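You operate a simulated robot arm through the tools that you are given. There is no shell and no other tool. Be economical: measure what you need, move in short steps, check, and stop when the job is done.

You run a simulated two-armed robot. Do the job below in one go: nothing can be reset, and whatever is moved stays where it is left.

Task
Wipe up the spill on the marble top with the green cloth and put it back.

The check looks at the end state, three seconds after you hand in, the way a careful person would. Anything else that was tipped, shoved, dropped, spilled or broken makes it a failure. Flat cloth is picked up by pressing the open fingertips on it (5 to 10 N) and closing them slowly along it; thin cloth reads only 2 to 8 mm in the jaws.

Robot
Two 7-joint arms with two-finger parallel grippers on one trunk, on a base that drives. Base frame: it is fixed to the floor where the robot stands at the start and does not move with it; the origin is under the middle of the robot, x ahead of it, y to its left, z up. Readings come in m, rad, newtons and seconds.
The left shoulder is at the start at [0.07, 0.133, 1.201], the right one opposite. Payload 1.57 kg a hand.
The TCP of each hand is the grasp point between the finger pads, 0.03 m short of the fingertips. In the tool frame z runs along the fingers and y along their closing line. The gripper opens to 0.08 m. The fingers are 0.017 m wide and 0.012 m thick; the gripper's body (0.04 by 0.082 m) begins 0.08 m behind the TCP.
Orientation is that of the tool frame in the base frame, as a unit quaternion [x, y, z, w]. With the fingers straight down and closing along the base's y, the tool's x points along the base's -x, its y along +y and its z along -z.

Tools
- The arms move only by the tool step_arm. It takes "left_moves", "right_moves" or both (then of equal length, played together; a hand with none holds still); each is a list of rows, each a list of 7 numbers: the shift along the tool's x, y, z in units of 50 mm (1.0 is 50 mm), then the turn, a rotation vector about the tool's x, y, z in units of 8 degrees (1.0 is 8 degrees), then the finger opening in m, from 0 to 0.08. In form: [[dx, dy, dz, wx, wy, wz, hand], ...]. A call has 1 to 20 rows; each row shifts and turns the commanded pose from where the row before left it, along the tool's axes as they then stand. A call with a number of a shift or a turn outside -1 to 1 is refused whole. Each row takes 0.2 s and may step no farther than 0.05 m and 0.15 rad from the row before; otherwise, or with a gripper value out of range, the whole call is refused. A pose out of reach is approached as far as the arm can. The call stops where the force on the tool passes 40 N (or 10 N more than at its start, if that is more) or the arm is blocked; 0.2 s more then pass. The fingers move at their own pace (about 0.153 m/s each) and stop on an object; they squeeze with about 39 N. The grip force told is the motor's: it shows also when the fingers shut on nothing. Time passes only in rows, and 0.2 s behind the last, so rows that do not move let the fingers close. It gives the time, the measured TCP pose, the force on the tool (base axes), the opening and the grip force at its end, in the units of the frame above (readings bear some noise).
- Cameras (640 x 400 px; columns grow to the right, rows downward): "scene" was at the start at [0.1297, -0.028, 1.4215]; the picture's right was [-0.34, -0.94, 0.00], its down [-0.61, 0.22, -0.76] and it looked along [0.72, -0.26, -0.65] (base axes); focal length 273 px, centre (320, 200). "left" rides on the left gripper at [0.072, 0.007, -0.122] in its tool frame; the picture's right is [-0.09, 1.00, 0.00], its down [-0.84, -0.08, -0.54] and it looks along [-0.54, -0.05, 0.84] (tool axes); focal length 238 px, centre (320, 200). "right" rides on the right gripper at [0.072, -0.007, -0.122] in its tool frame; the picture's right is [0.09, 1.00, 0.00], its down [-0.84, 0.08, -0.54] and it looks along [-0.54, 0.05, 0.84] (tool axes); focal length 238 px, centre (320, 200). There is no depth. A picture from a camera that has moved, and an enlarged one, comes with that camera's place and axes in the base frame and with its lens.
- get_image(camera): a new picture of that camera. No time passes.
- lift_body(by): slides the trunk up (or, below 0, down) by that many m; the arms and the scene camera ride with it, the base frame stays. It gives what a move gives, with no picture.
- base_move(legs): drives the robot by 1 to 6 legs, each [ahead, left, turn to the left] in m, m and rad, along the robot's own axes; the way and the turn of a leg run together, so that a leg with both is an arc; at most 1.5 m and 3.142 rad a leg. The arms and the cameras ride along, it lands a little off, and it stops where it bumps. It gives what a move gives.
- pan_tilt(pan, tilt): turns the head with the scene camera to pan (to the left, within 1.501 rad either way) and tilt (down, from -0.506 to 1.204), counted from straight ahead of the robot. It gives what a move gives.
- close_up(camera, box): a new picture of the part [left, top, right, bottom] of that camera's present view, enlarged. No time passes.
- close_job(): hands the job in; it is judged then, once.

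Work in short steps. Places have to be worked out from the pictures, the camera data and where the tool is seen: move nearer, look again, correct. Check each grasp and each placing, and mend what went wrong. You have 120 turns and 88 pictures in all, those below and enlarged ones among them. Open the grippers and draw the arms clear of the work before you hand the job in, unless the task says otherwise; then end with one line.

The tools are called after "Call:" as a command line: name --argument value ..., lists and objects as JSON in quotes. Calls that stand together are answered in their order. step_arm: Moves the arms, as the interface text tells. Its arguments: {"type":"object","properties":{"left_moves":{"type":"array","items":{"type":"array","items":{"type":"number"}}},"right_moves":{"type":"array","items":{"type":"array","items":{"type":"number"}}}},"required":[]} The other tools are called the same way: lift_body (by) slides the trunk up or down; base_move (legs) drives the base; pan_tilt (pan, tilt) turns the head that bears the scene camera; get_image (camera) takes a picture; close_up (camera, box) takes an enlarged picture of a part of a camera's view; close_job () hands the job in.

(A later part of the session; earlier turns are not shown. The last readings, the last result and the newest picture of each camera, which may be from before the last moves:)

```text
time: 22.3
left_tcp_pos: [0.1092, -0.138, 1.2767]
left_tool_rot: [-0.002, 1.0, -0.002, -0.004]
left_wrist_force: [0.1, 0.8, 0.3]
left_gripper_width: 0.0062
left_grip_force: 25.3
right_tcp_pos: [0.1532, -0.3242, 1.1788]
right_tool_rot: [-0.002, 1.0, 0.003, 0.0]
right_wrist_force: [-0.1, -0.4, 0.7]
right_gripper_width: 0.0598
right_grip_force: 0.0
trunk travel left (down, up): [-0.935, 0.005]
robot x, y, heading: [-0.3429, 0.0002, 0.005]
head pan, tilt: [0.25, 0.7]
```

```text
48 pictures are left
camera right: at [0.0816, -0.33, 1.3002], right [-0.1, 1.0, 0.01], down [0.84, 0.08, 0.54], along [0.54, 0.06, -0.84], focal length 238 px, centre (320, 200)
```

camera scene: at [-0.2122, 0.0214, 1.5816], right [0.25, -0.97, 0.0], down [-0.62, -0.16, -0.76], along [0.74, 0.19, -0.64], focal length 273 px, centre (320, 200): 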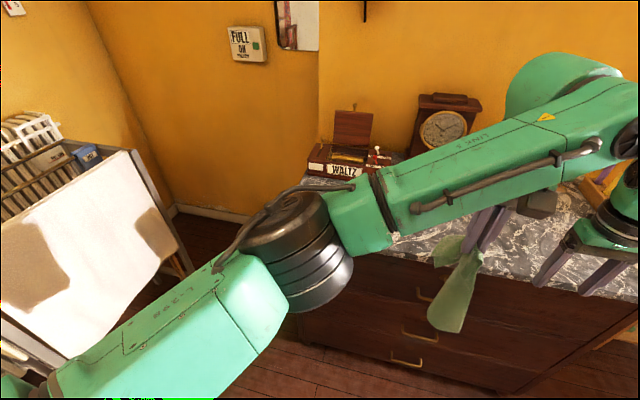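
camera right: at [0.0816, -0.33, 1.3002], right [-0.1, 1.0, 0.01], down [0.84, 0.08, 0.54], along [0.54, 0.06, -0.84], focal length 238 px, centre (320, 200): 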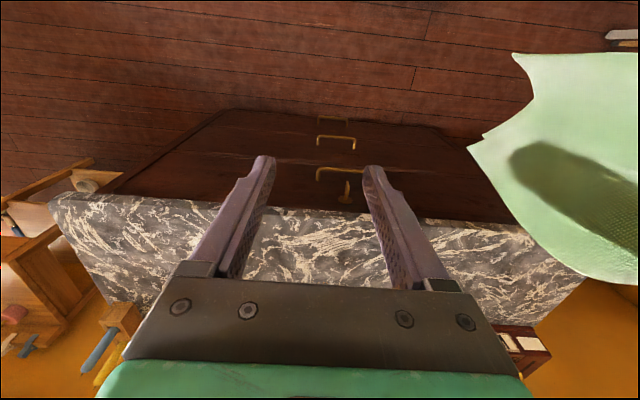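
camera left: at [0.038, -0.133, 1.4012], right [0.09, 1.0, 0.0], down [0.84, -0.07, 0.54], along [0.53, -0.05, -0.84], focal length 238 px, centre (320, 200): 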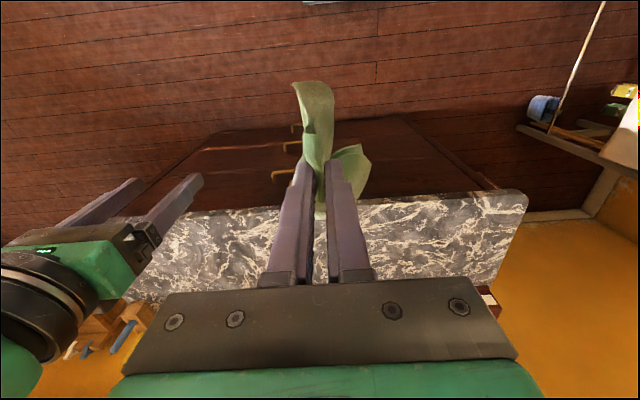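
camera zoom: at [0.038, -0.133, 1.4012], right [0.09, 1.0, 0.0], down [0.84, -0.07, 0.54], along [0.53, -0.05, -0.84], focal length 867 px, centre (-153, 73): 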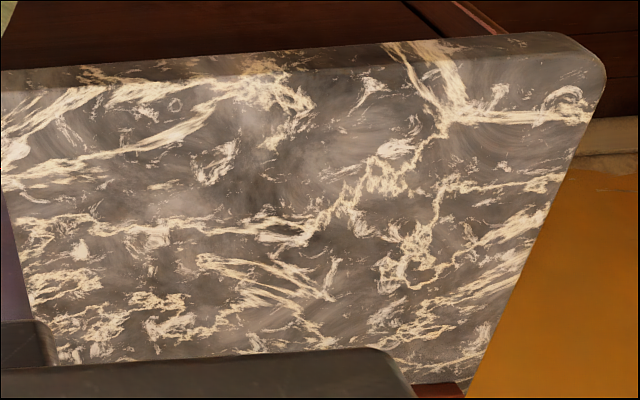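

Arm shadows tint the marble amber, so I need a view with both arms out of the way. I swing the left hand (with cloth) out to the left and look again from the head.

Call:
step_arm --left_moves '[[0, 0.9, 0, 0, 0, 0, 0], [0, 0.9, 0, 0, 0, 0, 0], [0, 0.9, 0, 0, 0, 0, 0], [0, 0.9, 0, 0, 0, 0, 0], [0, 0.9, 0, 0, 0, 0, 0], [0, 0.9, 0, 0, 0, 0, 0], [0, 0.9, 0, 0, 0, 0, 0], [0, 0.9, 0, 0, 0, 0, 0], [0, 0.9, 0, 0, 0, 0, 0], [0, 0, 0, 0, 0, 0, 0]]' --right_moves '[[0.4, -0.4, 0, 0, 0, 0, 0.06], [0.4, -0.4, 0, 0, 0, 0, 0.06], [0.4, -0.4, 0, 0, 0, 0, 0.06], [0.4, -0.4, 0, 0, 0, 0, 0.06], [0.4, -0.4, 0, 0, 0, 0, 0.06], [0, 0, 0, 0, 0, 0, 0.06], [0, 0, 0, 0, 0, 0, 0.06], [0, 0, 0, 0, 0, 0, 0.06], [0, 0, 0, 0, 0, 0, 0.06], [0, 0, 0, 0, 0, 0, 0.06]]'

Call:
pan_tilt --pan 0.0 --tilt 0.6

Call:
get_image --camera "scene"

```text
time: 24.5
left_tcp_pos: [0.1092, 0.2684, 1.2769]
left_tool_rot: [-0.001, 1.0, -0.002, -0.003]
left_wrist_force: [-0.3, -1.4, -0.6]
left_gripper_width: 0.0065
left_grip_force: 25.6
right_tcp_pos: [0.0548, -0.4227, 1.176]
right_tool_rot: [-0.002, 1.0, 0.002, 0.0]
right_wrist_force: [-0.3, 0.4, -0.6]
right_gripper_width: 0.0601
right_grip_force: 0.0
trunk travel left (down, up): [-0.935, 0.005]
robot x, y, heading: [-0.3467, 0.0022, 0.001]
head pan, tilt: [0.25, 0.7]
```

```text
time: 25.2
left_tcp_pos: [0.1086, 0.2688, 1.2757]
left_tool_rot: [-0.001, 1.0, -0.002, -0.004]
left_wrist_force: [0.2, 0.3, -0.8]
left_gripper_width: 0.0064
left_grip_force: 26.7
right_tcp_pos: [0.0541, -0.4238, 1.1767]
right_tool_rot: [-0.001, 1.0, 0.003, -0.001]
right_wrist_force: [0.4, 0.0, 0.2]
right_gripper_width: 0.06
right_grip_force: 0.1
trunk travel left (down, up): [-0.935, 0.005]
robot x, y, heading: [-0.3465, 0.0003, -0.001]
head pan, tilt: [0.0, 0.6]
```

```text
47 pictures are left
camera scene: at [-0.2063, 0.0001, 1.5902], right [0.0, -1.0, 0.0], down [-0.57, 0.0, -0.82], along [0.82, 0.0, -0.57], focal length 273 px, centre (320, 200)
```

scene: 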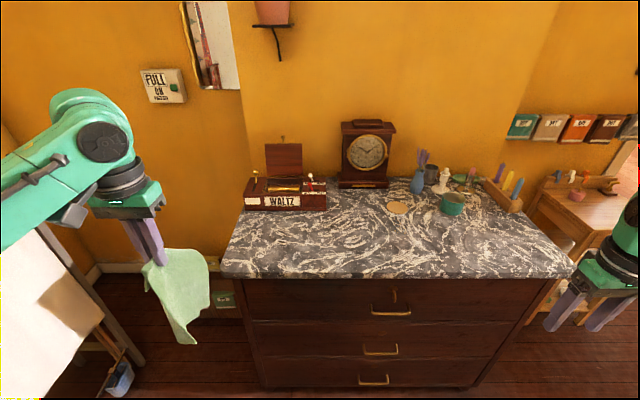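

Clear view of the whole top now; I zoom in halves.

Call:
close_up --camera "scene" --box '[215, 180, 405, 290]'

Call:
close_up --camera "scene" --box '[385, 160, 585, 285]'

```text
3.37 times, centred on (310, 235) of scene
camera zoom: at [-0.2063, 0.0001, 1.5902], right [0.0, -1.0, 0.0], down [-0.57, 0.0, -0.82], along [0.82, 0.0, -0.57], focal length 921 px, centre (354, 82)
```

zoom: 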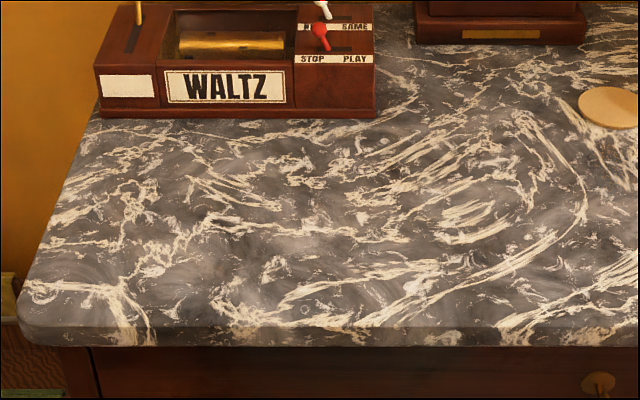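

```text
3.20 times, centred on (485, 222) of scene
camera zoom: at [-0.2063, 0.0001, 1.5902], right [0.0, -1.0, 0.0], down [-0.57, 0.0, -0.82], along [0.82, 0.0, -0.57], focal length 875 px, centre (-208, 128)
```

zoom: 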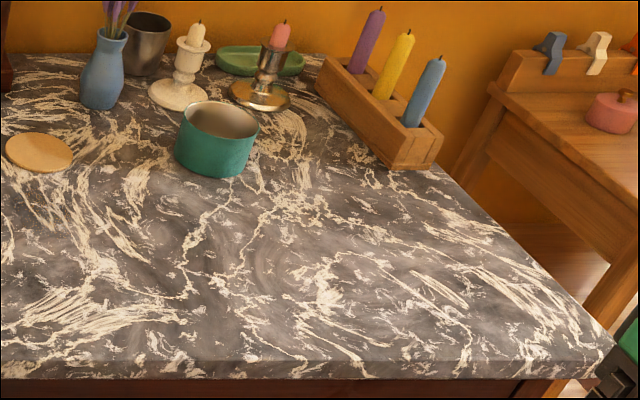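

No other stain is visible on the fully lit marble. I examine the tan disc more closely to decide whether it's a coaster or the spill.

Call:
close_up --camera "scene" --box '[375, 190, 425, 222]'

Call:
close_up --camera "scene" --box '[410, 155, 490, 220]'

Call:
close_up --camera "scene" --box '[220, 205, 320, 280]'

```text
12.50 times, centred on (400, 206) of scene
camera zoom: at [-0.2063, 0.0001, 1.5902], right [0.0, -1.0, 0.0], down [-0.57, 0.0, -0.82], along [0.82, 0.0, -0.57], focal length 3418 px, centre (-680, 125)
```

zoom: 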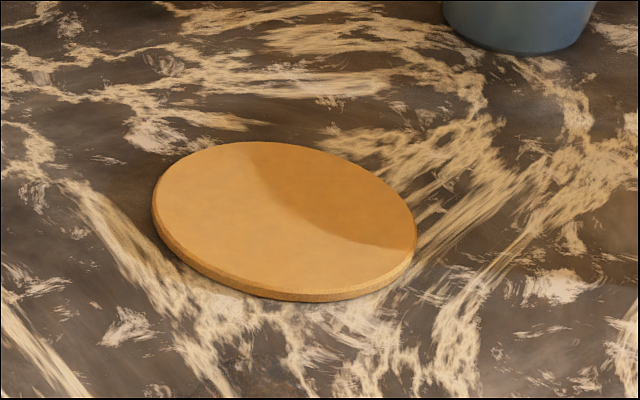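

```text
6.15 times, centred on (450, 188) of scene
camera zoom: at [-0.2063, 0.0001, 1.5902], right [0.0, -1.0, 0.0], down [-0.57, 0.0, -0.82], along [0.82, 0.0, -0.57], focal length 1683 px, centre (-480, 277)
```

zoom: 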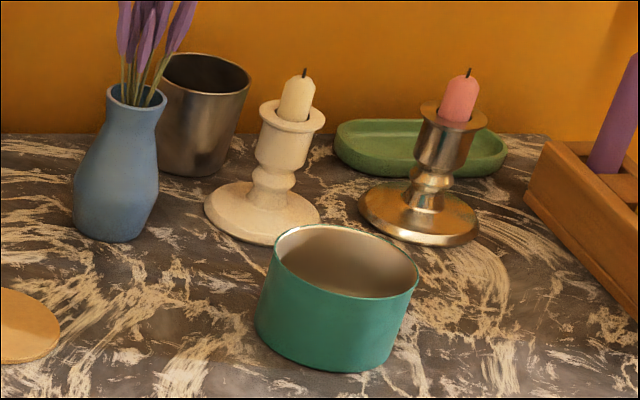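

```text
5.33 times, centred on (270, 242) of scene
camera zoom: at [-0.2063, 0.0001, 1.5902], right [0.0, -1.0, 0.0], down [-0.57, 0.0, -0.82], along [0.82, 0.0, -0.57], focal length 1458 px, centre (587, -27)
```

zoom: 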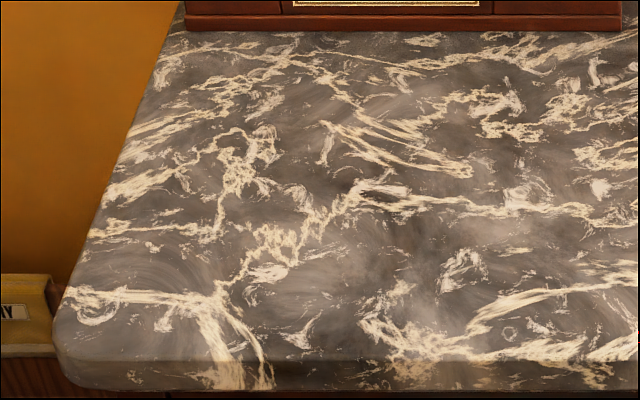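

The disc is clearly a chamfered wooden coaster. There's a slightly odd dark speckle in front of it, so I tile the marble at higher zoom.

Call:
close_up --camera "scene" --box '[370, 205, 470, 280]'

Call:
close_up --camera "scene" --box '[460, 205, 575, 280]'

Call:
close_up --camera "scene" --box '[300, 180, 400, 255]'

```text
5.33 times, centred on (420, 242) of scene
camera zoom: at [-0.2063, 0.0001, 1.5902], right [0.0, -1.0, 0.0], down [-0.57, 0.0, -0.82], along [0.82, 0.0, -0.57], focal length 1458 px, centre (-213, -27)
```

zoom: 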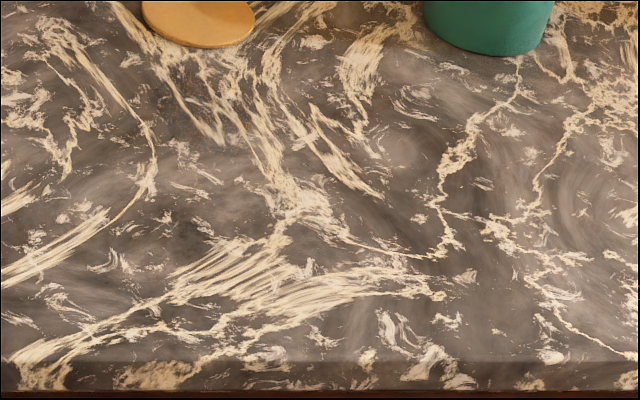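

```text
5.33 times, centred on (518, 242) of scene
camera zoom: at [-0.2063, 0.0001, 1.5902], right [0.0, -1.0, 0.0], down [-0.57, 0.0, -0.82], along [0.82, 0.0, -0.57], focal length 1458 px, centre (-733, -27)
```

zoom: 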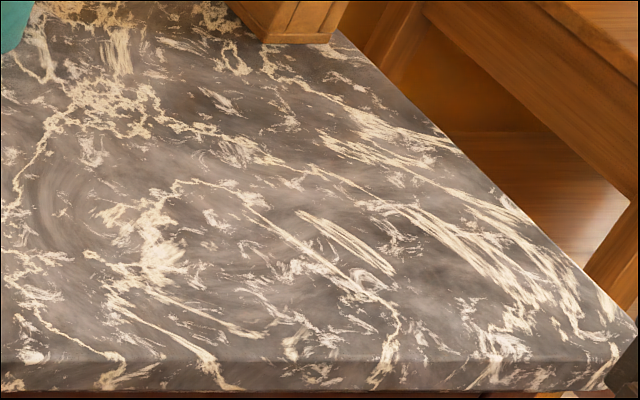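

```text
5.33 times, centred on (350, 218) of scene
camera zoom: at [-0.2063, 0.0001, 1.5902], right [0.0, -1.0, 0.0], down [-0.57, 0.0, -0.82], along [0.82, 0.0, -0.57], focal length 1458 px, centre (160, 107)
```

zoom: 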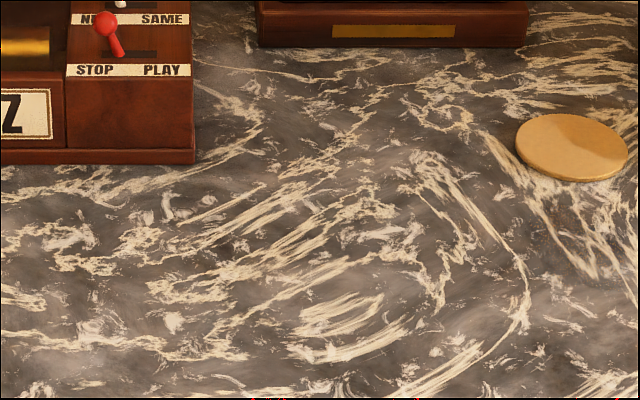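

A subtle bluish film with fine speckle shows just in front of the coaster. I magnify that.

Call:
close_up --camera "scene" --box '[382, 208, 422, 233]'

```text
16.00 times, centred on (402, 220) of scene
camera zoom: at [-0.2063, 0.0001, 1.5902], right [0.0, -1.0, 0.0], down [-0.57, 0.0, -0.82], along [0.82, 0.0, -0.57], focal length 4375 px, centre (-992, -128)
```

zoom: 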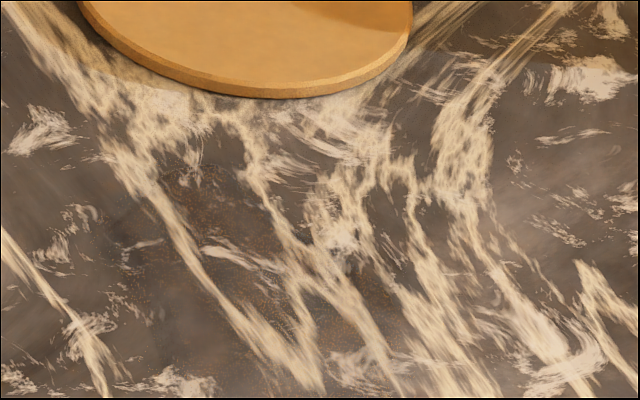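

A faint, dark, orange-speckled film is there: the spill, roughly x 0.52–0.59, y −0.26 to −0.32, just in front of the coaster (edge x≈0.618). To keep the cloth off the coaster I'll turn the left hand 90° clockwise so the cloth trails toward the robot; doing that in free space first.

Call:
step_arm --left_moves '[[0, 0, 0, 0, 0, 0.94, 0], [0, 0, 0, 0, 0, 0.94, 0], [0, 0, 0, 0, 0, 0.94, 0], [0, 0, 0, 0, 0, 0.94, 0], [0, 0, 0, 0, 0, 0.94, 0], [0, 0, 0, 0, 0, 0.94, 0], [0, 0, 0, 0, 0, 0.94, 0], [0, 0, 0, 0, 0, 0.94, 0], [0, 0, 0, 0, 0, 0.94, 0], [0, 0, 0, 0, 0, 0.94, 0], [0, 0, 0, 0, 0, 0.94, 0], [0, 0, 0, 0, 0, 0.91, 0], [0, 0, 0, 0, 0, 0, 0]]'

Call:
get_image --camera "scene"

```text
time: 28.1
left_tcp_pos: [0.1092, 0.2657, 1.2764]
left_tool_rot: [0.707, 0.707, -0.004, -0.002]
left_wrist_force: [0.3, -0.9, -0.4]
left_gripper_width: 0.0051
left_grip_force: 25.3
right_tcp_pos: [0.0548, -0.4235, 1.1763]
right_tool_rot: [-0.001, 1.0, 0.001, 0.0]
right_wrist_force: [0.0, 0.9, -0.1]
right_gripper_width: 0.0596
right_grip_force: 0.1
trunk travel left (down, up): [-0.935, 0.005]
robot x, y, heading: [-0.3462, -0.001, 0.0]
head pan, tilt: [0.0, 0.6]
```

```text
37 pictures are left
camera scene: at [-0.2066, 0.0006, 1.5903], right [0.0, -1.0, 0.0], down [-0.57, 0.0, -0.82], along [0.82, 0.0, -0.57], focal length 273 px, centre (320, 200)
```

scene: 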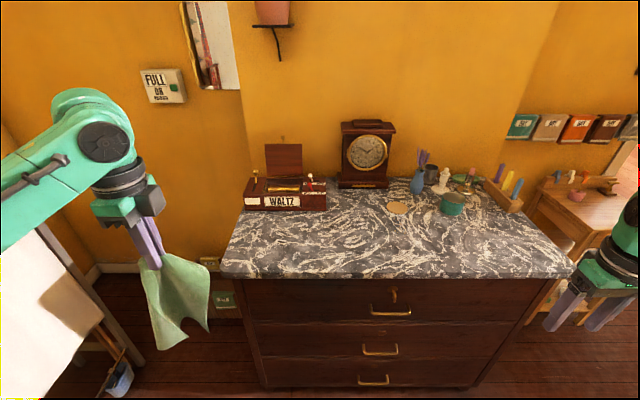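

Rotated fine, cloth now trails toward the robot. Before driving right by ~0.35 m, I check the space on that side.

Call:
pan_tilt --pan -1.1 --tilt 0.5

Call:
get_image --camera "scene"

```text
time: 29.4
left_tcp_pos: [0.1079, 0.2658, 1.2772]
left_tool_rot: [0.707, 0.708, -0.004, -0.001]
left_wrist_force: [-0.6, -0.2, -0.3]
left_gripper_width: 0.0052
left_grip_force: 25.1
right_tcp_pos: [0.0556, -0.4223, 1.176]
right_tool_rot: [-0.002, 1.0, 0.003, 0.0]
right_wrist_force: [-0.3, 0.7, 0.1]
right_gripper_width: 0.0601
right_grip_force: 0.1
trunk travel left (down, up): [-0.935, 0.005]
robot x, y, heading: [-0.3459, -0.0013, -0.003]
head pan, tilt: [-1.1, 0.499]
```

```text
36 pictures are left
camera scene: at [-0.2536, -0.0804, 1.5994], right [-0.89, -0.45, 0.0], down [-0.22, 0.43, -0.88], along [0.4, -0.78, -0.48], focal length 273 px, centre (320, 200)
```

scene: 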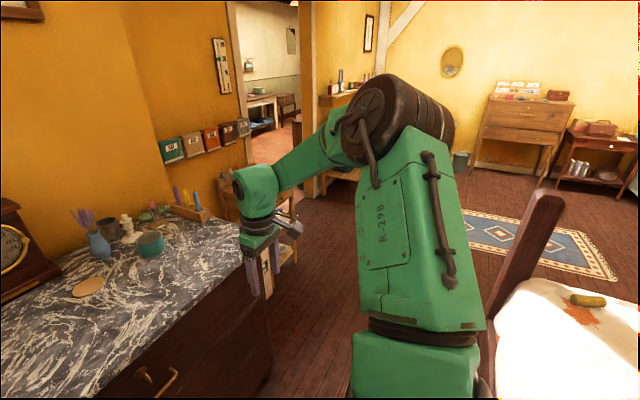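

Chair stuff is behind-right (x<−0.6), so I go forward first, then right 0.28 m; all hands and the cloth stay well above the table items.

Call:
base_move --legs '[[0.33, 0, 0], [0, -0.28, 0]]'

Call:
pan_tilt --pan 0.0 --tilt 0.9

Call:
get_image --camera "scene"

```text
time: 33.1
left_tcp_pos: [0.4365, -0.0087, 1.275]
left_tool_rot: [0.706, 0.708, -0.005, -0.001]
left_wrist_force: [0.6, 0.5, 0.1]
left_gripper_width: 0.005
left_grip_force: 25.8
right_tcp_pos: [0.3836, -0.6991, 1.1778]
right_tool_rot: [-0.003, 1.0, 0.002, 0.0]
right_wrist_force: [0.3, 0.6, -0.3]
right_gripper_width: 0.0599
right_grip_force: 0.0
trunk travel left (down, up): [-0.935, 0.005]
robot x, y, heading: [-0.0172, -0.2771, 0.002]
head pan, tilt: [-1.1, 0.499]
```

```text
time: 34.4
left_tcp_pos: [0.4372, -0.0114, 1.2765]
left_tool_rot: [0.706, 0.708, -0.004, -0.001]
left_wrist_force: [0.4, -0.1, -0.2]
left_gripper_width: 0.0053
left_grip_force: 25.4
right_tcp_pos: [0.3832, -0.7012, 1.1773]
right_tool_rot: [-0.004, 1.0, 0.003, 0.0]
right_wrist_force: [-0.4, 0.8, -0.1]
right_gripper_width: 0.0601
right_grip_force: 0.0
trunk travel left (down, up): [-0.935, 0.005]
robot x, y, heading: [-0.0165, -0.2803, 0.003]
head pan, tilt: [0.0, 0.901]
```

```text
35 pictures are left
camera scene: at [0.1088, -0.2785, 1.5655], right [0.0, -1.0, 0.0], down [-0.78, 0.0, -0.62], along [0.62, 0.0, -0.78], focal length 273 px, centre (320, 200)
```

scene: 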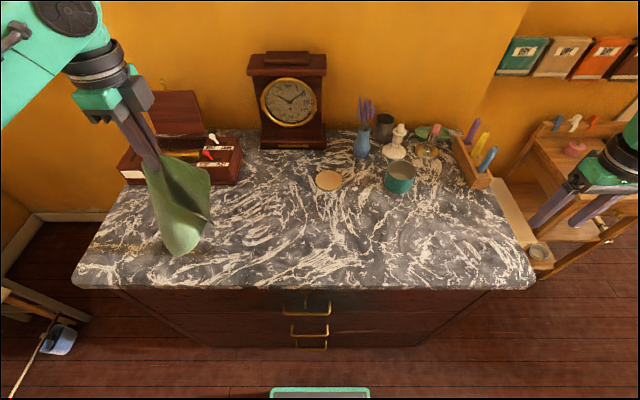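

Excellent clear view. I zoom on the spill area in front of the coaster and the area around it.

Call:
close_up --camera "scene" --box '[295, 160, 375, 240]'

Call:
close_up --camera "scene" --box '[200, 130, 520, 290]'

```text
5.00 times, centred on (335, 200) of scene
camera zoom: at [0.1088, -0.2785, 1.5655], right [0.0, -1.0, 0.0], down [-0.78, 0.0, -0.62], along [0.62, 0.0, -0.78], focal length 1367 px, centre (245, 200)
```

zoom: 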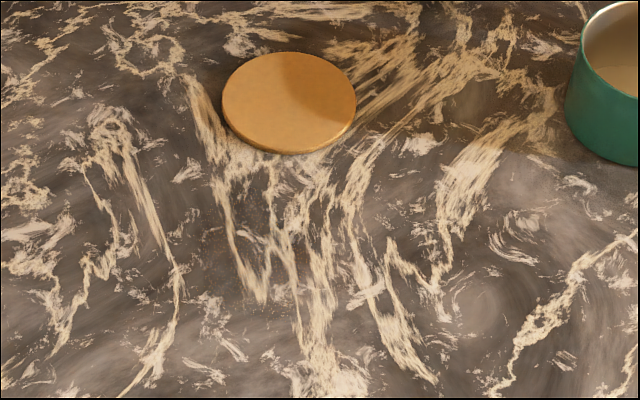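

```text
2.00 times, centred on (360, 210) of scene
camera zoom: at [0.1088, -0.2785, 1.5655], right [0.0, -1.0, 0.0], down [-0.78, 0.0, -0.62], along [0.62, 0.0, -0.78], focal length 547 px, centre (240, 180)
```

zoom: 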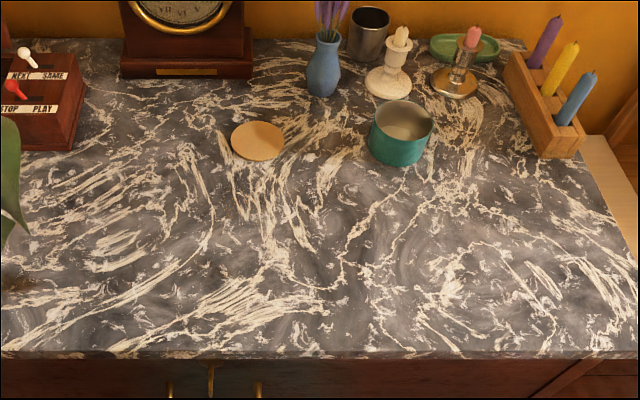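

The film is faint; I bring the left hand (with its camera) nearer above the spill to see its outline.

Call:
step_arm --left_moves '[[-0.7, 0.4, 0, 0, 0, 0, 0], [-0.7, 0.4, 0, 0, 0, 0, 0], [-0.7, 0.4, 0, 0, 0, 0, 0], [-0.7, 0.4, 0, 0, 0, 0, 0], [0, 0, 0, 0, 0, 0, 0]]'

Call:
get_image --camera "left"

Call:
close_up --camera "left" --box '[260, 20, 460, 150]'

```text
time: 35.6
left_tcp_pos: [0.5171, -0.1541, 1.2764]
left_tool_rot: [0.706, 0.708, -0.004, -0.001]
left_wrist_force: [0.3, 0.3, -0.2]
left_gripper_width: 0.0021
left_grip_force: 23.4
right_tcp_pos: [0.3842, -0.7025, 1.1775]
right_tool_rot: [-0.003, 1.0, 0.002, -0.001]
right_wrist_force: [0.1, 0.4, -0.5]
right_gripper_width: 0.0601
right_grip_force: 0.1
trunk travel left (down, up): [-0.935, 0.005]
robot x, y, heading: [-0.0154, -0.283, 0.003]
head pan, tilt: [0.0, 0.901]
```

```text
32 pictures are left
camera left: at [0.5238, -0.0822, 1.3993], right [1.0, -0.09, -0.01], down [-0.07, -0.84, 0.55], along [-0.05, -0.54, -0.84], focal length 238 px, centre (320, 200)
```

left: 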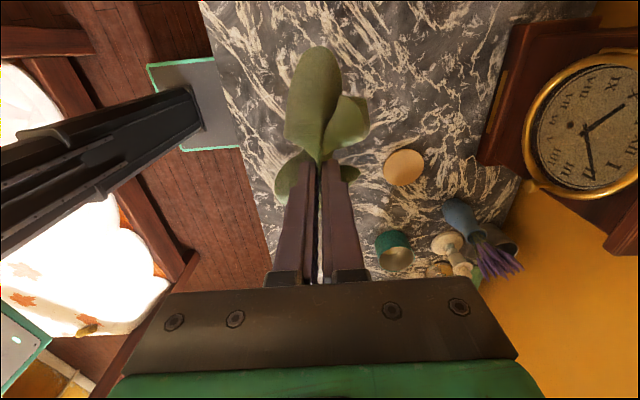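

```text
3.08 times, centred on (360, 85) of left
camera zoom: at [0.5238, -0.0822, 1.3993], right [1.0, -0.09, -0.01], down [-0.07, -0.84, 0.55], along [-0.05, -0.54, -0.84], focal length 733 px, centre (197, 554)
```

zoom: 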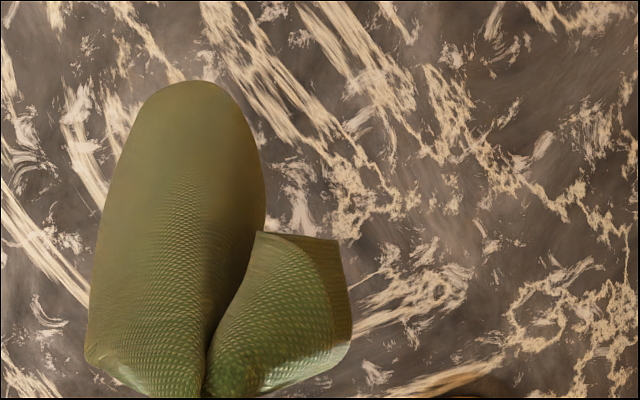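

The grip reading fell to 2.1 mm, so the cloth is creeping; I should work soon. One zoom at the spill beside the fingers.

Call:
close_up --camera "left" --box '[335, 120, 415, 190]'

```text
5.71 times, centred on (375, 155) of left
camera zoom: at [0.5238, -0.0822, 1.3993], right [1.0, -0.09, -0.01], down [-0.07, -0.84, 0.55], along [-0.05, -0.54, -0.84], focal length 1362 px, centre (6, 457)
```

zoom: 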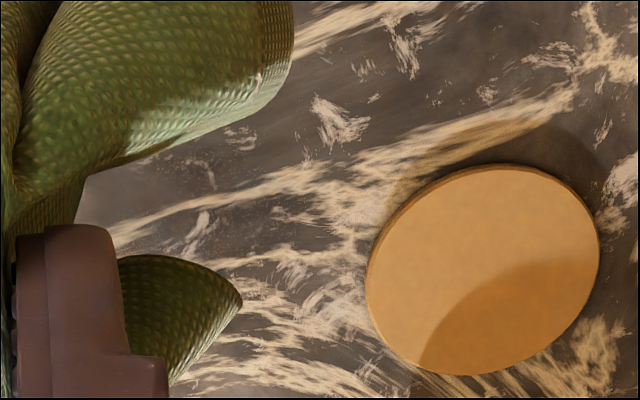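

I move back to x≈0.40, y≈−0.287 first, so the cloth can be laid down trailing toward the robot, moving gently.

Call:
step_arm --left_moves '[[-0.33, -0.29, 0, 0, 0, 0, 0], [-0.33, -0.29, 0, 0, 0, 0, 0], [-0.33, -0.29, 0, 0, 0, 0, 0], [-0.33, -0.29, 0, 0, 0, 0, 0], [-0.33, -0.29, 0, 0, 0, 0, 0], [-0.33, -0.29, 0, 0, 0, 0, 0], [-0.33, -0.29, 0, 0, 0, 0, 0], [-0.33, -0.29, 0, 0, 0, 0, 0], [0, 0, 0.4, 0, 0, 0, 0], [0, 0, 0.4, 0, 0, 0, 0], [0, 0, 0.4, 0, 0, 0, 0], [0, 0, 0.4, 0, 0, 0, 0], [0, 0, 0, 0, 0, 0, 0]]'

Call:
get_image --camera "scene"

```text
time: 38.4
left_tcp_pos: [0.401, -0.2841, 1.198]
left_tool_rot: [0.706, 0.709, -0.004, -0.001]
left_wrist_force: [-0.1, 0.7, 0.8]
left_gripper_width: 0.0025
left_grip_force: 23.5
right_tcp_pos: [0.3833, -0.7015, 1.1775]
right_tool_rot: [-0.003, 1.0, 0.002, 0.0]
right_wrist_force: [-0.6, -1.0, 0.2]
right_gripper_width: 0.0601
right_grip_force: 0.1
trunk travel left (down, up): [-0.935, 0.005]
robot x, y, heading: [-0.014, -0.2811, 0.003]
head pan, tilt: [0.0, 0.901]
```

```text
29 pictures are left
camera scene: at [0.1088, -0.2788, 1.5655], right [0.0, -1.0, 0.0], down [-0.78, 0.0, -0.62], along [0.62, 0.0, -0.78], focal length 273 px, centre (320, 200)
```

scene: 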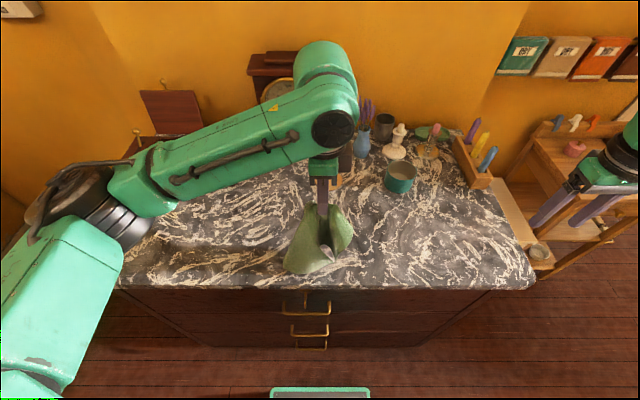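

Cloth end is just reaching the top. I lay it down while moving forward toward the spill.

Call:
step_arm --left_moves '[[0, 0.2, 0.4, 0, 0, 0, 0], [0, 0.2, 0.4, 0, 0, 0, 0], [0, 0.2, 0.4, 0, 0, 0, 0], [0, 0.25, 0.4, 0, 0, 0, 0], [0, 0.25, 0.4, 0, 0, 0, 0], [0, 0.25, 0.4, 0, 0, 0, 0], [0, 0.3, 0.4, 0, 0, 0, 0], [0, 0.3, 0.4, 0, 0, 0, 0], [0, 0.2, 0.4, 0, 0, 0, 0], [0, 0.1, 0.3, 0, 0, 0, 0], [0, 0, 0.2, 0, 0, 0, 0], [0, 0, 0, 0, 0, 0, 0]]'

Call:
get_image --camera "scene"

Call:
get_image --camera "left"

```text
time: 41.0
left_tcp_pos: [0.511, -0.2862, 0.9917]
left_tool_rot: [0.706, 0.708, -0.003, -0.002]
left_wrist_force: [0.5, 0.2, 0.5]
left_gripper_width: 0.0021
left_grip_force: 24.2
right_tcp_pos: [0.383, -0.7013, 1.1759]
right_tool_rot: [-0.002, 1.0, 0.002, 0.0]
right_wrist_force: [-0.9, 0.2, 0.6]
right_gripper_width: 0.0598
right_grip_force: 0.1
trunk travel left (down, up): [-0.935, 0.005]
robot x, y, heading: [-0.0132, -0.2777, 0.003]
head pan, tilt: [0.0, 0.901]
```

```text
28 pictures are left
camera scene: at [0.1087, -0.2791, 1.5655], right [0.0, -1.0, 0.0], down [-0.78, 0.0, -0.62], along [0.62, 0.0, -0.78], focal length 273 px, centre (320, 200)
```

scene: 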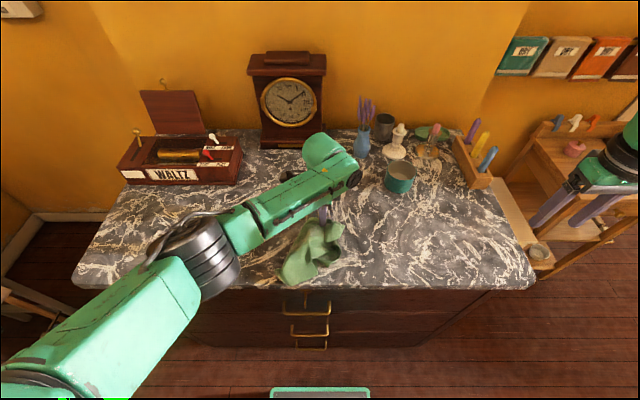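

```text
27 pictures are left
camera left: at [0.5182, -0.2146, 1.1146], right [1.0, -0.09, -0.01], down [-0.07, -0.84, 0.55], along [-0.05, -0.54, -0.84], focal length 238 px, centre (320, 200)
```

left: 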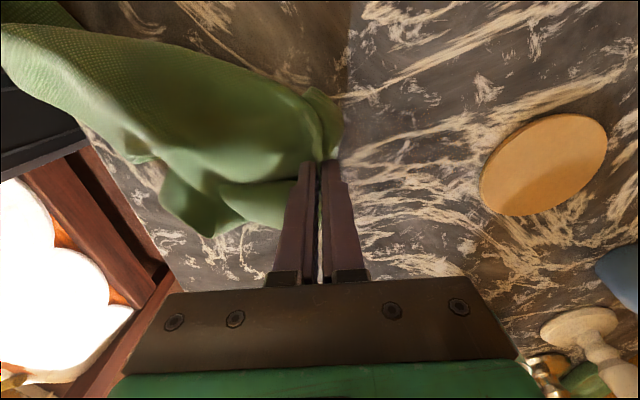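

The cloth is trailing toward the robot as intended. I zoom on the marble between fingers and coaster to see the spill's outline close up.

Call:
close_up --camera "left" --box '[310, 60, 550, 270]'

```text
1.90 times, centred on (430, 165) of left
camera zoom: at [0.5182, -0.2146, 1.1146], right [1.0, -0.09, -0.01], down [-0.07, -0.84, 0.55], along [-0.05, -0.54, -0.84], focal length 454 px, centre (110, 267)
```

zoom: 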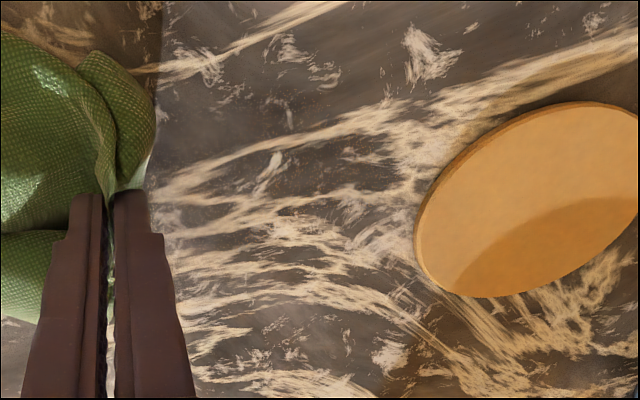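

I lower onto the surface with the cloth beneath the tips and read the force.

Call:
step_arm --left_moves '[[0, 0, 0.08, 0, 0, 0, 0], [0, 0, 0.08, 0, 0, 0, 0], [0, 0, 0.04, 0, 0, 0, 0], [0, 0, 0, 0, 0, 0, 0], [0, 0, 0, 0, 0, 0, 0]]'

```text
time: 42.2
left_tcp_pos: [0.5122, -0.2858, 0.9817]
left_tool_rot: [0.706, 0.708, -0.004, 0.0]
left_wrist_force: [2.3, -2.2, 9.7]
left_gripper_width: 0.0024
left_grip_force: 23.3
right_tcp_pos: [0.3823, -0.7019, 1.1772]
right_tool_rot: [-0.002, 1.0, 0.002, 0.0]
right_wrist_force: [0.0, -0.4, -0.7]
right_gripper_width: 0.0601
right_grip_force: 0.0
trunk travel left (down, up): [-0.935, 0.005]
robot x, y, heading: [-0.0167, -0.2818, 0.004]
head pan, tilt: [0.0, 0.901]
```

~10 N, good. I raster across the spill: sweeps along y from −0.245 to −0.335 while stepping x from 0.51 to 0.57.

Call:
step_arm --left_moves '[[0.4, 0, 0, 0, 0, 0, 0], [0.4, 0, 0, 0, 0, 0, 0], [0, 0.4, 0, 0, 0, 0, 0], [-0.36, 0, 0, 0, 0, 0, 0], [-0.36, 0, 0, 0, 0, 0, 0], [-0.36, 0, 0, 0, 0, 0, 0], [-0.36, 0, 0, 0, 0, 0, 0], [-0.36, 0, 0, 0, 0, 0, 0], [0, 0.4, 0, 0, 0, 0, 0], [0.36, 0, 0, 0, 0, 0, 0], [0.36, 0, 0, 0, 0, 0, 0], [0.36, 0, 0, 0, 0, 0, 0], [0.36, 0, 0, 0, 0, 0, 0], [0.36, 0, 0, 0, 0, 0, 0], [0, 0.4, 0, 0, 0, 0, 0], [-0.36, 0, 0, 0, 0, 0, 0], [-0.36, 0, 0, 0, 0, 0, 0], [-0.36, 0, 0, 0, 0, 0, 0], [-0.36, 0, 0, 0, 0, 0, 0], [-0.36, 0, 0, 0, 0, 0, 0]]'

Call:
get_image --camera "left"

```text
time: 46.4
left_tcp_pos: [0.5237, -0.2959, 0.9847]
left_tool_rot: [0.707, 0.708, -0.005, -0.002]
left_wrist_force: [-0.1, -0.5, 0.1]
left_gripper_width: 0.0022
left_grip_force: 23.4
left hand out of reach, approached as far as the arm can: row 6, 7, 8, 9, 18, 19, 20
right_tcp_pos: [0.3826, -0.7011, 1.1767]
right_tool_rot: [-0.003, 1.0, 0.002, 0.0]
right_wrist_force: [0.6, -0.1, -0.6]
right_gripper_width: 0.0604
right_grip_force: 0.0
trunk travel left (down, up): [-0.935, 0.005]
robot x, y, heading: [-0.0181, -0.2793, 0.003]
head pan, tilt: [0.0, 0.901]
```

```text
25 pictures are left
camera left: at [0.5325, -0.2245, 1.1086], right [1.0, -0.09, -0.01], down [-0.07, -0.83, 0.55], along [-0.06, -0.54, -0.84], focal length 238 px, centre (320, 200)
```

left: 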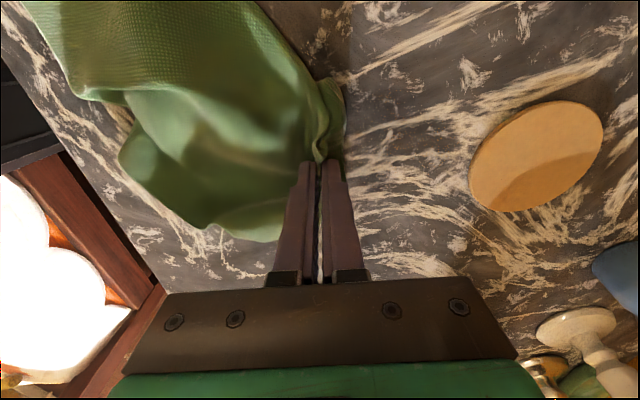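

−y side is at the arm's reach limit from here. I lift slightly, move the hand +y, then shift the base 0.13 m right.

Call:
step_arm --left_moves '[[0, 0, -0.3, 0, 0, 0, 0], [0.45, 0, 0, 0, 0, 0, 0], [0.45, 0, 0, 0, 0, 0, 0], [0.45, 0, 0, 0, 0, 0, 0], [0.45, 0, 0, 0, 0, 0, 0], [0, 0, 0, 0, 0, 0, 0]]'

Call:
base_move --legs '[[0.0, -0.13, 0]]'

Call:
get_image --camera "left"

```text
time: 47.8
left_tcp_pos: [0.5244, -0.2031, 1.001]
left_tool_rot: [0.706, 0.708, -0.004, -0.002]
left_wrist_force: [-0.5, -0.4, 0.4]
left_gripper_width: 0.0021
left_grip_force: 23.9
right_tcp_pos: [0.3835, -0.7026, 1.1776]
right_tool_rot: [-0.003, 1.0, 0.003, 0.0]
right_wrist_force: [-0.5, 0.3, -0.7]
right_gripper_width: 0.0599
right_grip_force: 0.0
trunk travel left (down, up): [-0.935, 0.005]
robot x, y, heading: [-0.0159, -0.2803, 0.0]
head pan, tilt: [0.0, 0.901]
```

```text
time: 49.1
left_tcp_pos: [0.5259, -0.3312, 0.9993]
left_tool_rot: [0.706, 0.708, -0.004, -0.001]
left_wrist_force: [-0.2, -0.3, 0.9]
left_gripper_width: 0.0022
left_grip_force: 23.7
right_tcp_pos: [0.3839, -0.8279, 1.1775]
right_tool_rot: [-0.003, 1.0, 0.002, 0.0]
right_wrist_force: [-0.3, 0.6, -0.6]
right_gripper_width: 0.0599
right_grip_force: 0.0
trunk travel left (down, up): [-0.935, 0.005]
robot x, y, heading: [-0.0175, -0.4091, 0.001]
head pan, tilt: [0.0, 0.901]
```

```text
24 pictures are left
camera left: at [0.5324, -0.2589, 1.123], right [1.0, -0.09, -0.01], down [-0.07, -0.83, 0.55], along [-0.05, -0.54, -0.84], focal length 238 px, centre (320, 200)
```

left: 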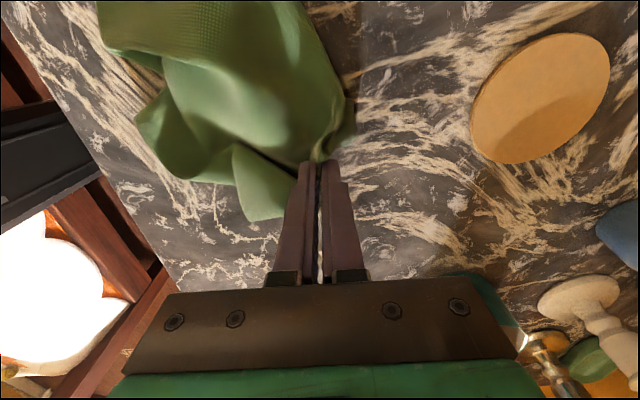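

Now I press down again and raster the spill from this better-placed stance.

Call:
step_arm --left_moves '[[0, -0.2, 0.12, 0, 0, 0, 0], [0, 0, 0.12, 0, 0, 0, 0], [0, 0, 0.12, 0, 0, 0, 0], [0, 0, 0, 0, 0, 0, 0]]'

```text
time: 50.1
left_tcp_pos: [0.5157, -0.335, 0.983]
left_tool_rot: [0.706, 0.708, -0.004, -0.001]
left_wrist_force: [0.7, -0.2, 2.6]
left_gripper_width: 0.0023
left_grip_force: 24.1
right_tcp_pos: [0.3831, -0.8319, 1.1774]
right_tool_rot: [-0.003, 1.0, 0.002, 0.0]
right_wrist_force: [0.7, 0.3, -0.8]
right_gripper_width: 0.0601
right_grip_force: 0.1
trunk travel left (down, up): [-0.935, 0.005]
robot x, y, heading: [-0.0154, -0.41, 0.001]
head pan, tilt: [0.0, 0.901]
```

Call:
step_arm --left_moves '[[0.3, 0, 0.04, 0, 0, 0, 0], [0.4, 0, 0, 0, 0, 0, 0], [0.4, 0, 0, 0, 0, 0, 0], [0.4, 0, 0, 0, 0, 0, 0], [0.4, 0, 0, 0, 0, 0, 0], [0, 0.35, 0, 0, 0, 0, 0], [-0.4, 0, 0, 0, 0, 0, 0], [-0.4, 0, 0, 0, 0, 0, 0], [-0.4, 0, 0, 0, 0, 0, 0], [-0.4, 0, 0, 0, 0, 0, 0], [-0.3, 0, 0, 0, 0, 0, 0], [0, 0.35, 0, 0, 0, 0, 0], [0.4, 0, 0, 0, 0, 0, 0], [0.4, 0, 0, 0, 0, 0, 0], [0.4, 0, 0, 0, 0, 0, 0], [0.4, 0, 0, 0, 0, 0, 0], [0.3, 0, 0, 0, 0, 0, 0], [0, 0.3, 0, 0, 0, 0, 0], [-0.4, 0, 0, 0, 0, 0, 0], [-0.4, 0, 0, 0, 0, 0, 0]]'

Call:
get_image --camera "left"

```text
time: 54.3
left_tcp_pos: [0.5643, -0.2786, 0.9831]
left_tool_rot: [0.706, 0.708, -0.002, -0.002]
left_wrist_force: [0.1, 4.2, 15.4]
left_gripper_width: 0.0026
left_grip_force: 23.8
right_tcp_pos: [0.3806, -0.8319, 1.1778]
right_tool_rot: [-0.003, 1.0, 0.003, 0.001]
right_wrist_force: [-0.2, -0.1, -0.2]
right_gripper_width: 0.06
right_grip_force: 0.2
trunk travel left (down, up): [-0.935, 0.005]
robot x, y, heading: [-0.0164, -0.4083, 0.002]
head pan, tilt: [0.0, 0.901]
```

```text
23 pictures are left
camera left: at [0.57, -0.2075, 1.1054], right [1.0, -0.09, 0.0], down [-0.07, -0.84, 0.54], along [-0.05, -0.54, -0.84], focal length 238 px, centre (320, 200)
```

left: 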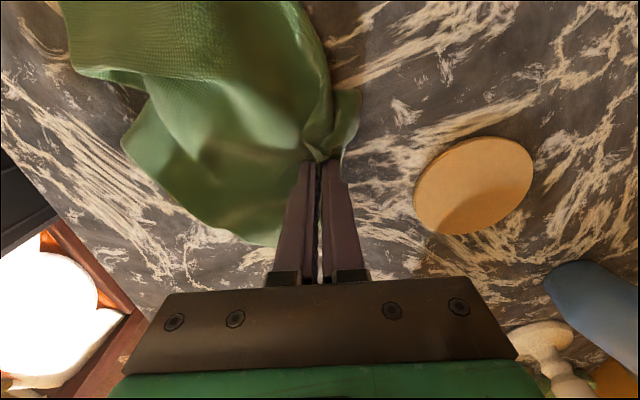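

Working: coaster untouched. I continue with the last sweeps and some strokes along x, keeping the tip at x ≤ 0.575.

Call:
step_arm --left_moves '[[-0.4, 0, 0, 0, 0, 0, 0], [-0.4, 0, 0, 0, 0, 0, 0], [0, 0.2, 0, 0, 0, 0, 0], [0.4, 0, 0, 0, 0, 0, 0], [0.4, 0, 0, 0, 0, 0, 0], [0.4, 0, 0, 0, 0, 0, 0], [0.4, 0, 0, 0, 0, 0, 0], [0, -0.4, 0, 0, 0, 0, 0], [0, -0.4, 0, 0, 0, 0, 0], [0, -0.4, 0, 0, 0, 0, 0], [-0.5, 0, 0, 0, 0, 0, 0], [0, 0.4, 0, 0, 0, 0, 0], [0, 0.4, 0, 0, 0, 0, 0], [0, 0.4, 0, 0, 0, 0, 0], [-0.5, 0, 0, 0, 0, 0, 0], [0, -0.4, 0, 0, 0, 0, 0], [0, -0.4, 0, 0, 0, 0, 0], [0, -0.4, 0, 0, 0, 0, 0], [0, 0, 0, 0, 0, 0, 0]]'

```text
time: 58.3
left_tcp_pos: [0.4998, -0.2884, 0.9834]
left_tool_rot: [0.706, 0.708, -0.003, -0.002]
left_wrist_force: [4.9, 0.8, 19.2]
left_gripper_width: 0.0023
left_grip_force: 24.1
left hand out of reach, approached as far as the arm can: row 2, 3
right_tcp_pos: [0.3823, -0.832, 1.1768]
right_tool_rot: [-0.004, 1.0, 0.003, 0.0]
right_wrist_force: [0.1, -0.9, -0.3]
right_gripper_width: 0.06
right_grip_force: 0.0
trunk travel left (down, up): [-0.935, 0.005]
robot x, y, heading: [-0.0176, -0.4081, 0.002]
head pan, tilt: [0.0, 0.901]
```

Now I lift the cloth gently and swing it to the left, then inspect the wiped area.

Call:
step_arm --left_moves '[[0, 0, -0.3, 0, 0, 0, 0], [0, 0, -0.4, 0, 0, 0, 0], [0, 0, -0.5, 0, 0, 0, 0], [0, 0, -0.5, 0, 0, 0, 0], [0, 0, -0.5, 0, 0, 0, 0], [0, 0, -0.5, 0, 0, 0, 0], [0, 0, -0.5, 0, 0, 0, 0], [0, 0, -0.5, 0, 0, 0, 0], [0, 0, -0.5, 0, 0, 0, 0], [0.5, 0, -0.5, 0, 0, 0, 0], [0.5, 0, -0.5, 0, 0, 0, 0], [0.5, 0, -0.4, 0, 0, 0, 0], [0.5, 0, 0, 0, 0, 0, 0], [0.5, 0, 0, 0, 0, 0, 0], [0.5, 0, 0, 0, 0, 0, 0], [0.5, 0, 0, 0, 0, 0, 0], [0.5, 0, 0, 0, 0, 0, 0], [0, 0, 0, 0, 0, 0, 0]]'

Call:
get_image --camera "scene"

```text
time: 62.1
left_tcp_pos: [0.5016, -0.0863, 1.2602]
left_tool_rot: [0.706, 0.708, -0.004, -0.002]
left_wrist_force: [-0.2, 0.1, 0.5]
left_gripper_width: 0.0023
left_grip_force: 23.8
right_tcp_pos: [0.3833, -0.8313, 1.1766]
right_tool_rot: [-0.003, 1.0, 0.002, 0.0]
right_wrist_force: [0.3, -0.3, -1.0]
right_gripper_width: 0.0603
right_grip_force: 0.0
trunk travel left (down, up): [-0.935, 0.005]
robot x, y, heading: [-0.0165, -0.4081, -0.001]
head pan, tilt: [0.0, 0.901]
```

```text
22 pictures are left
camera scene: at [0.1088, -0.4082, 1.5655], right [0.0, -1.0, 0.0], down [-0.78, 0.0, -0.62], along [0.62, 0.0, -0.78], focal length 273 px, centre (320, 200)
```

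scene: 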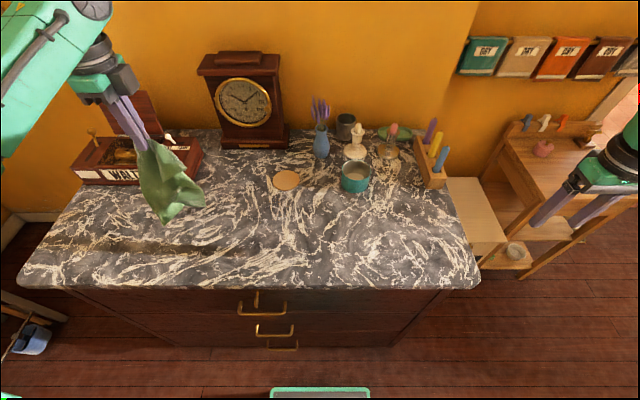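

Call:
close_up --camera "scene" --box '[250, 165, 330, 230]'

Call:
close_up --camera "scene" --box '[265, 180, 305, 210]'

```text
6.15 times, centred on (290, 198) of scene
camera zoom: at [0.1088, -0.4082, 1.5655], right [0.0, -1.0, 0.0], down [-0.78, 0.0, -0.62], along [0.62, 0.0, -0.78], focal length 1683 px, centre (505, 215)
```

zoom: 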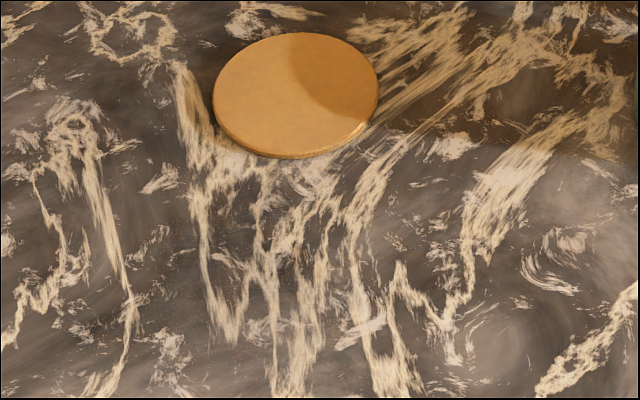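

```text
13.33 times, centred on (285, 195) of scene
camera zoom: at [0.1088, -0.4082, 1.5655], right [0.0, -1.0, 0.0], down [-0.78, 0.0, -0.62], along [0.62, 0.0, -0.78], focal length 3646 px, centre (787, 267)
```

zoom: 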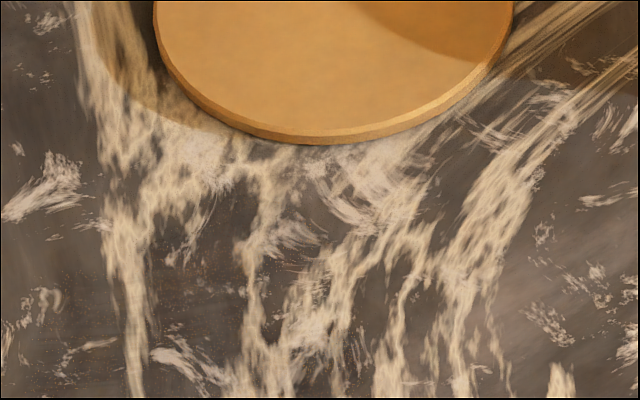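

The bluish film is largely gone but some fine specks may remain near the coaster's front-left. I magnify to compare.

Call:
close_up --camera "scene" --box '[262, 190, 302, 215]'

Call:
close_up --camera "scene" --box '[268, 188, 288, 201]'

```text
16.00 times, centred on (282, 202) of scene
camera zoom: at [0.1088, -0.4082, 1.5655], right [0.0, -1.0, 0.0], down [-0.78, 0.0, -0.62], along [0.62, 0.0, -0.78], focal length 4375 px, centre (928, 160)
```

zoom: 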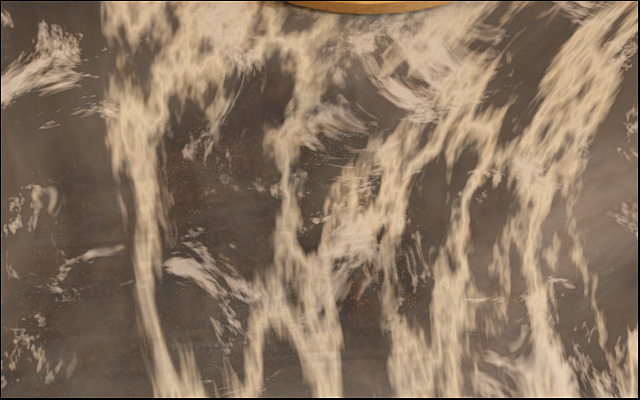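

```text
16.00 times, centred on (278, 194) of scene
camera zoom: at [0.1088, -0.4082, 1.5655], right [0.0, -1.0, 0.0], down [-0.78, 0.0, -0.62], along [0.62, 0.0, -0.78], focal length 4375 px, centre (992, 288)
```

zoom: 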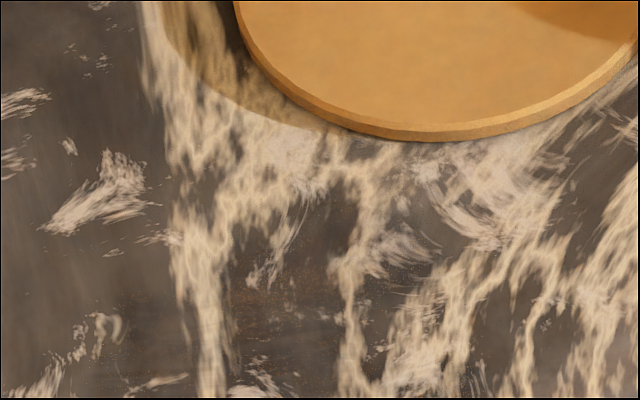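

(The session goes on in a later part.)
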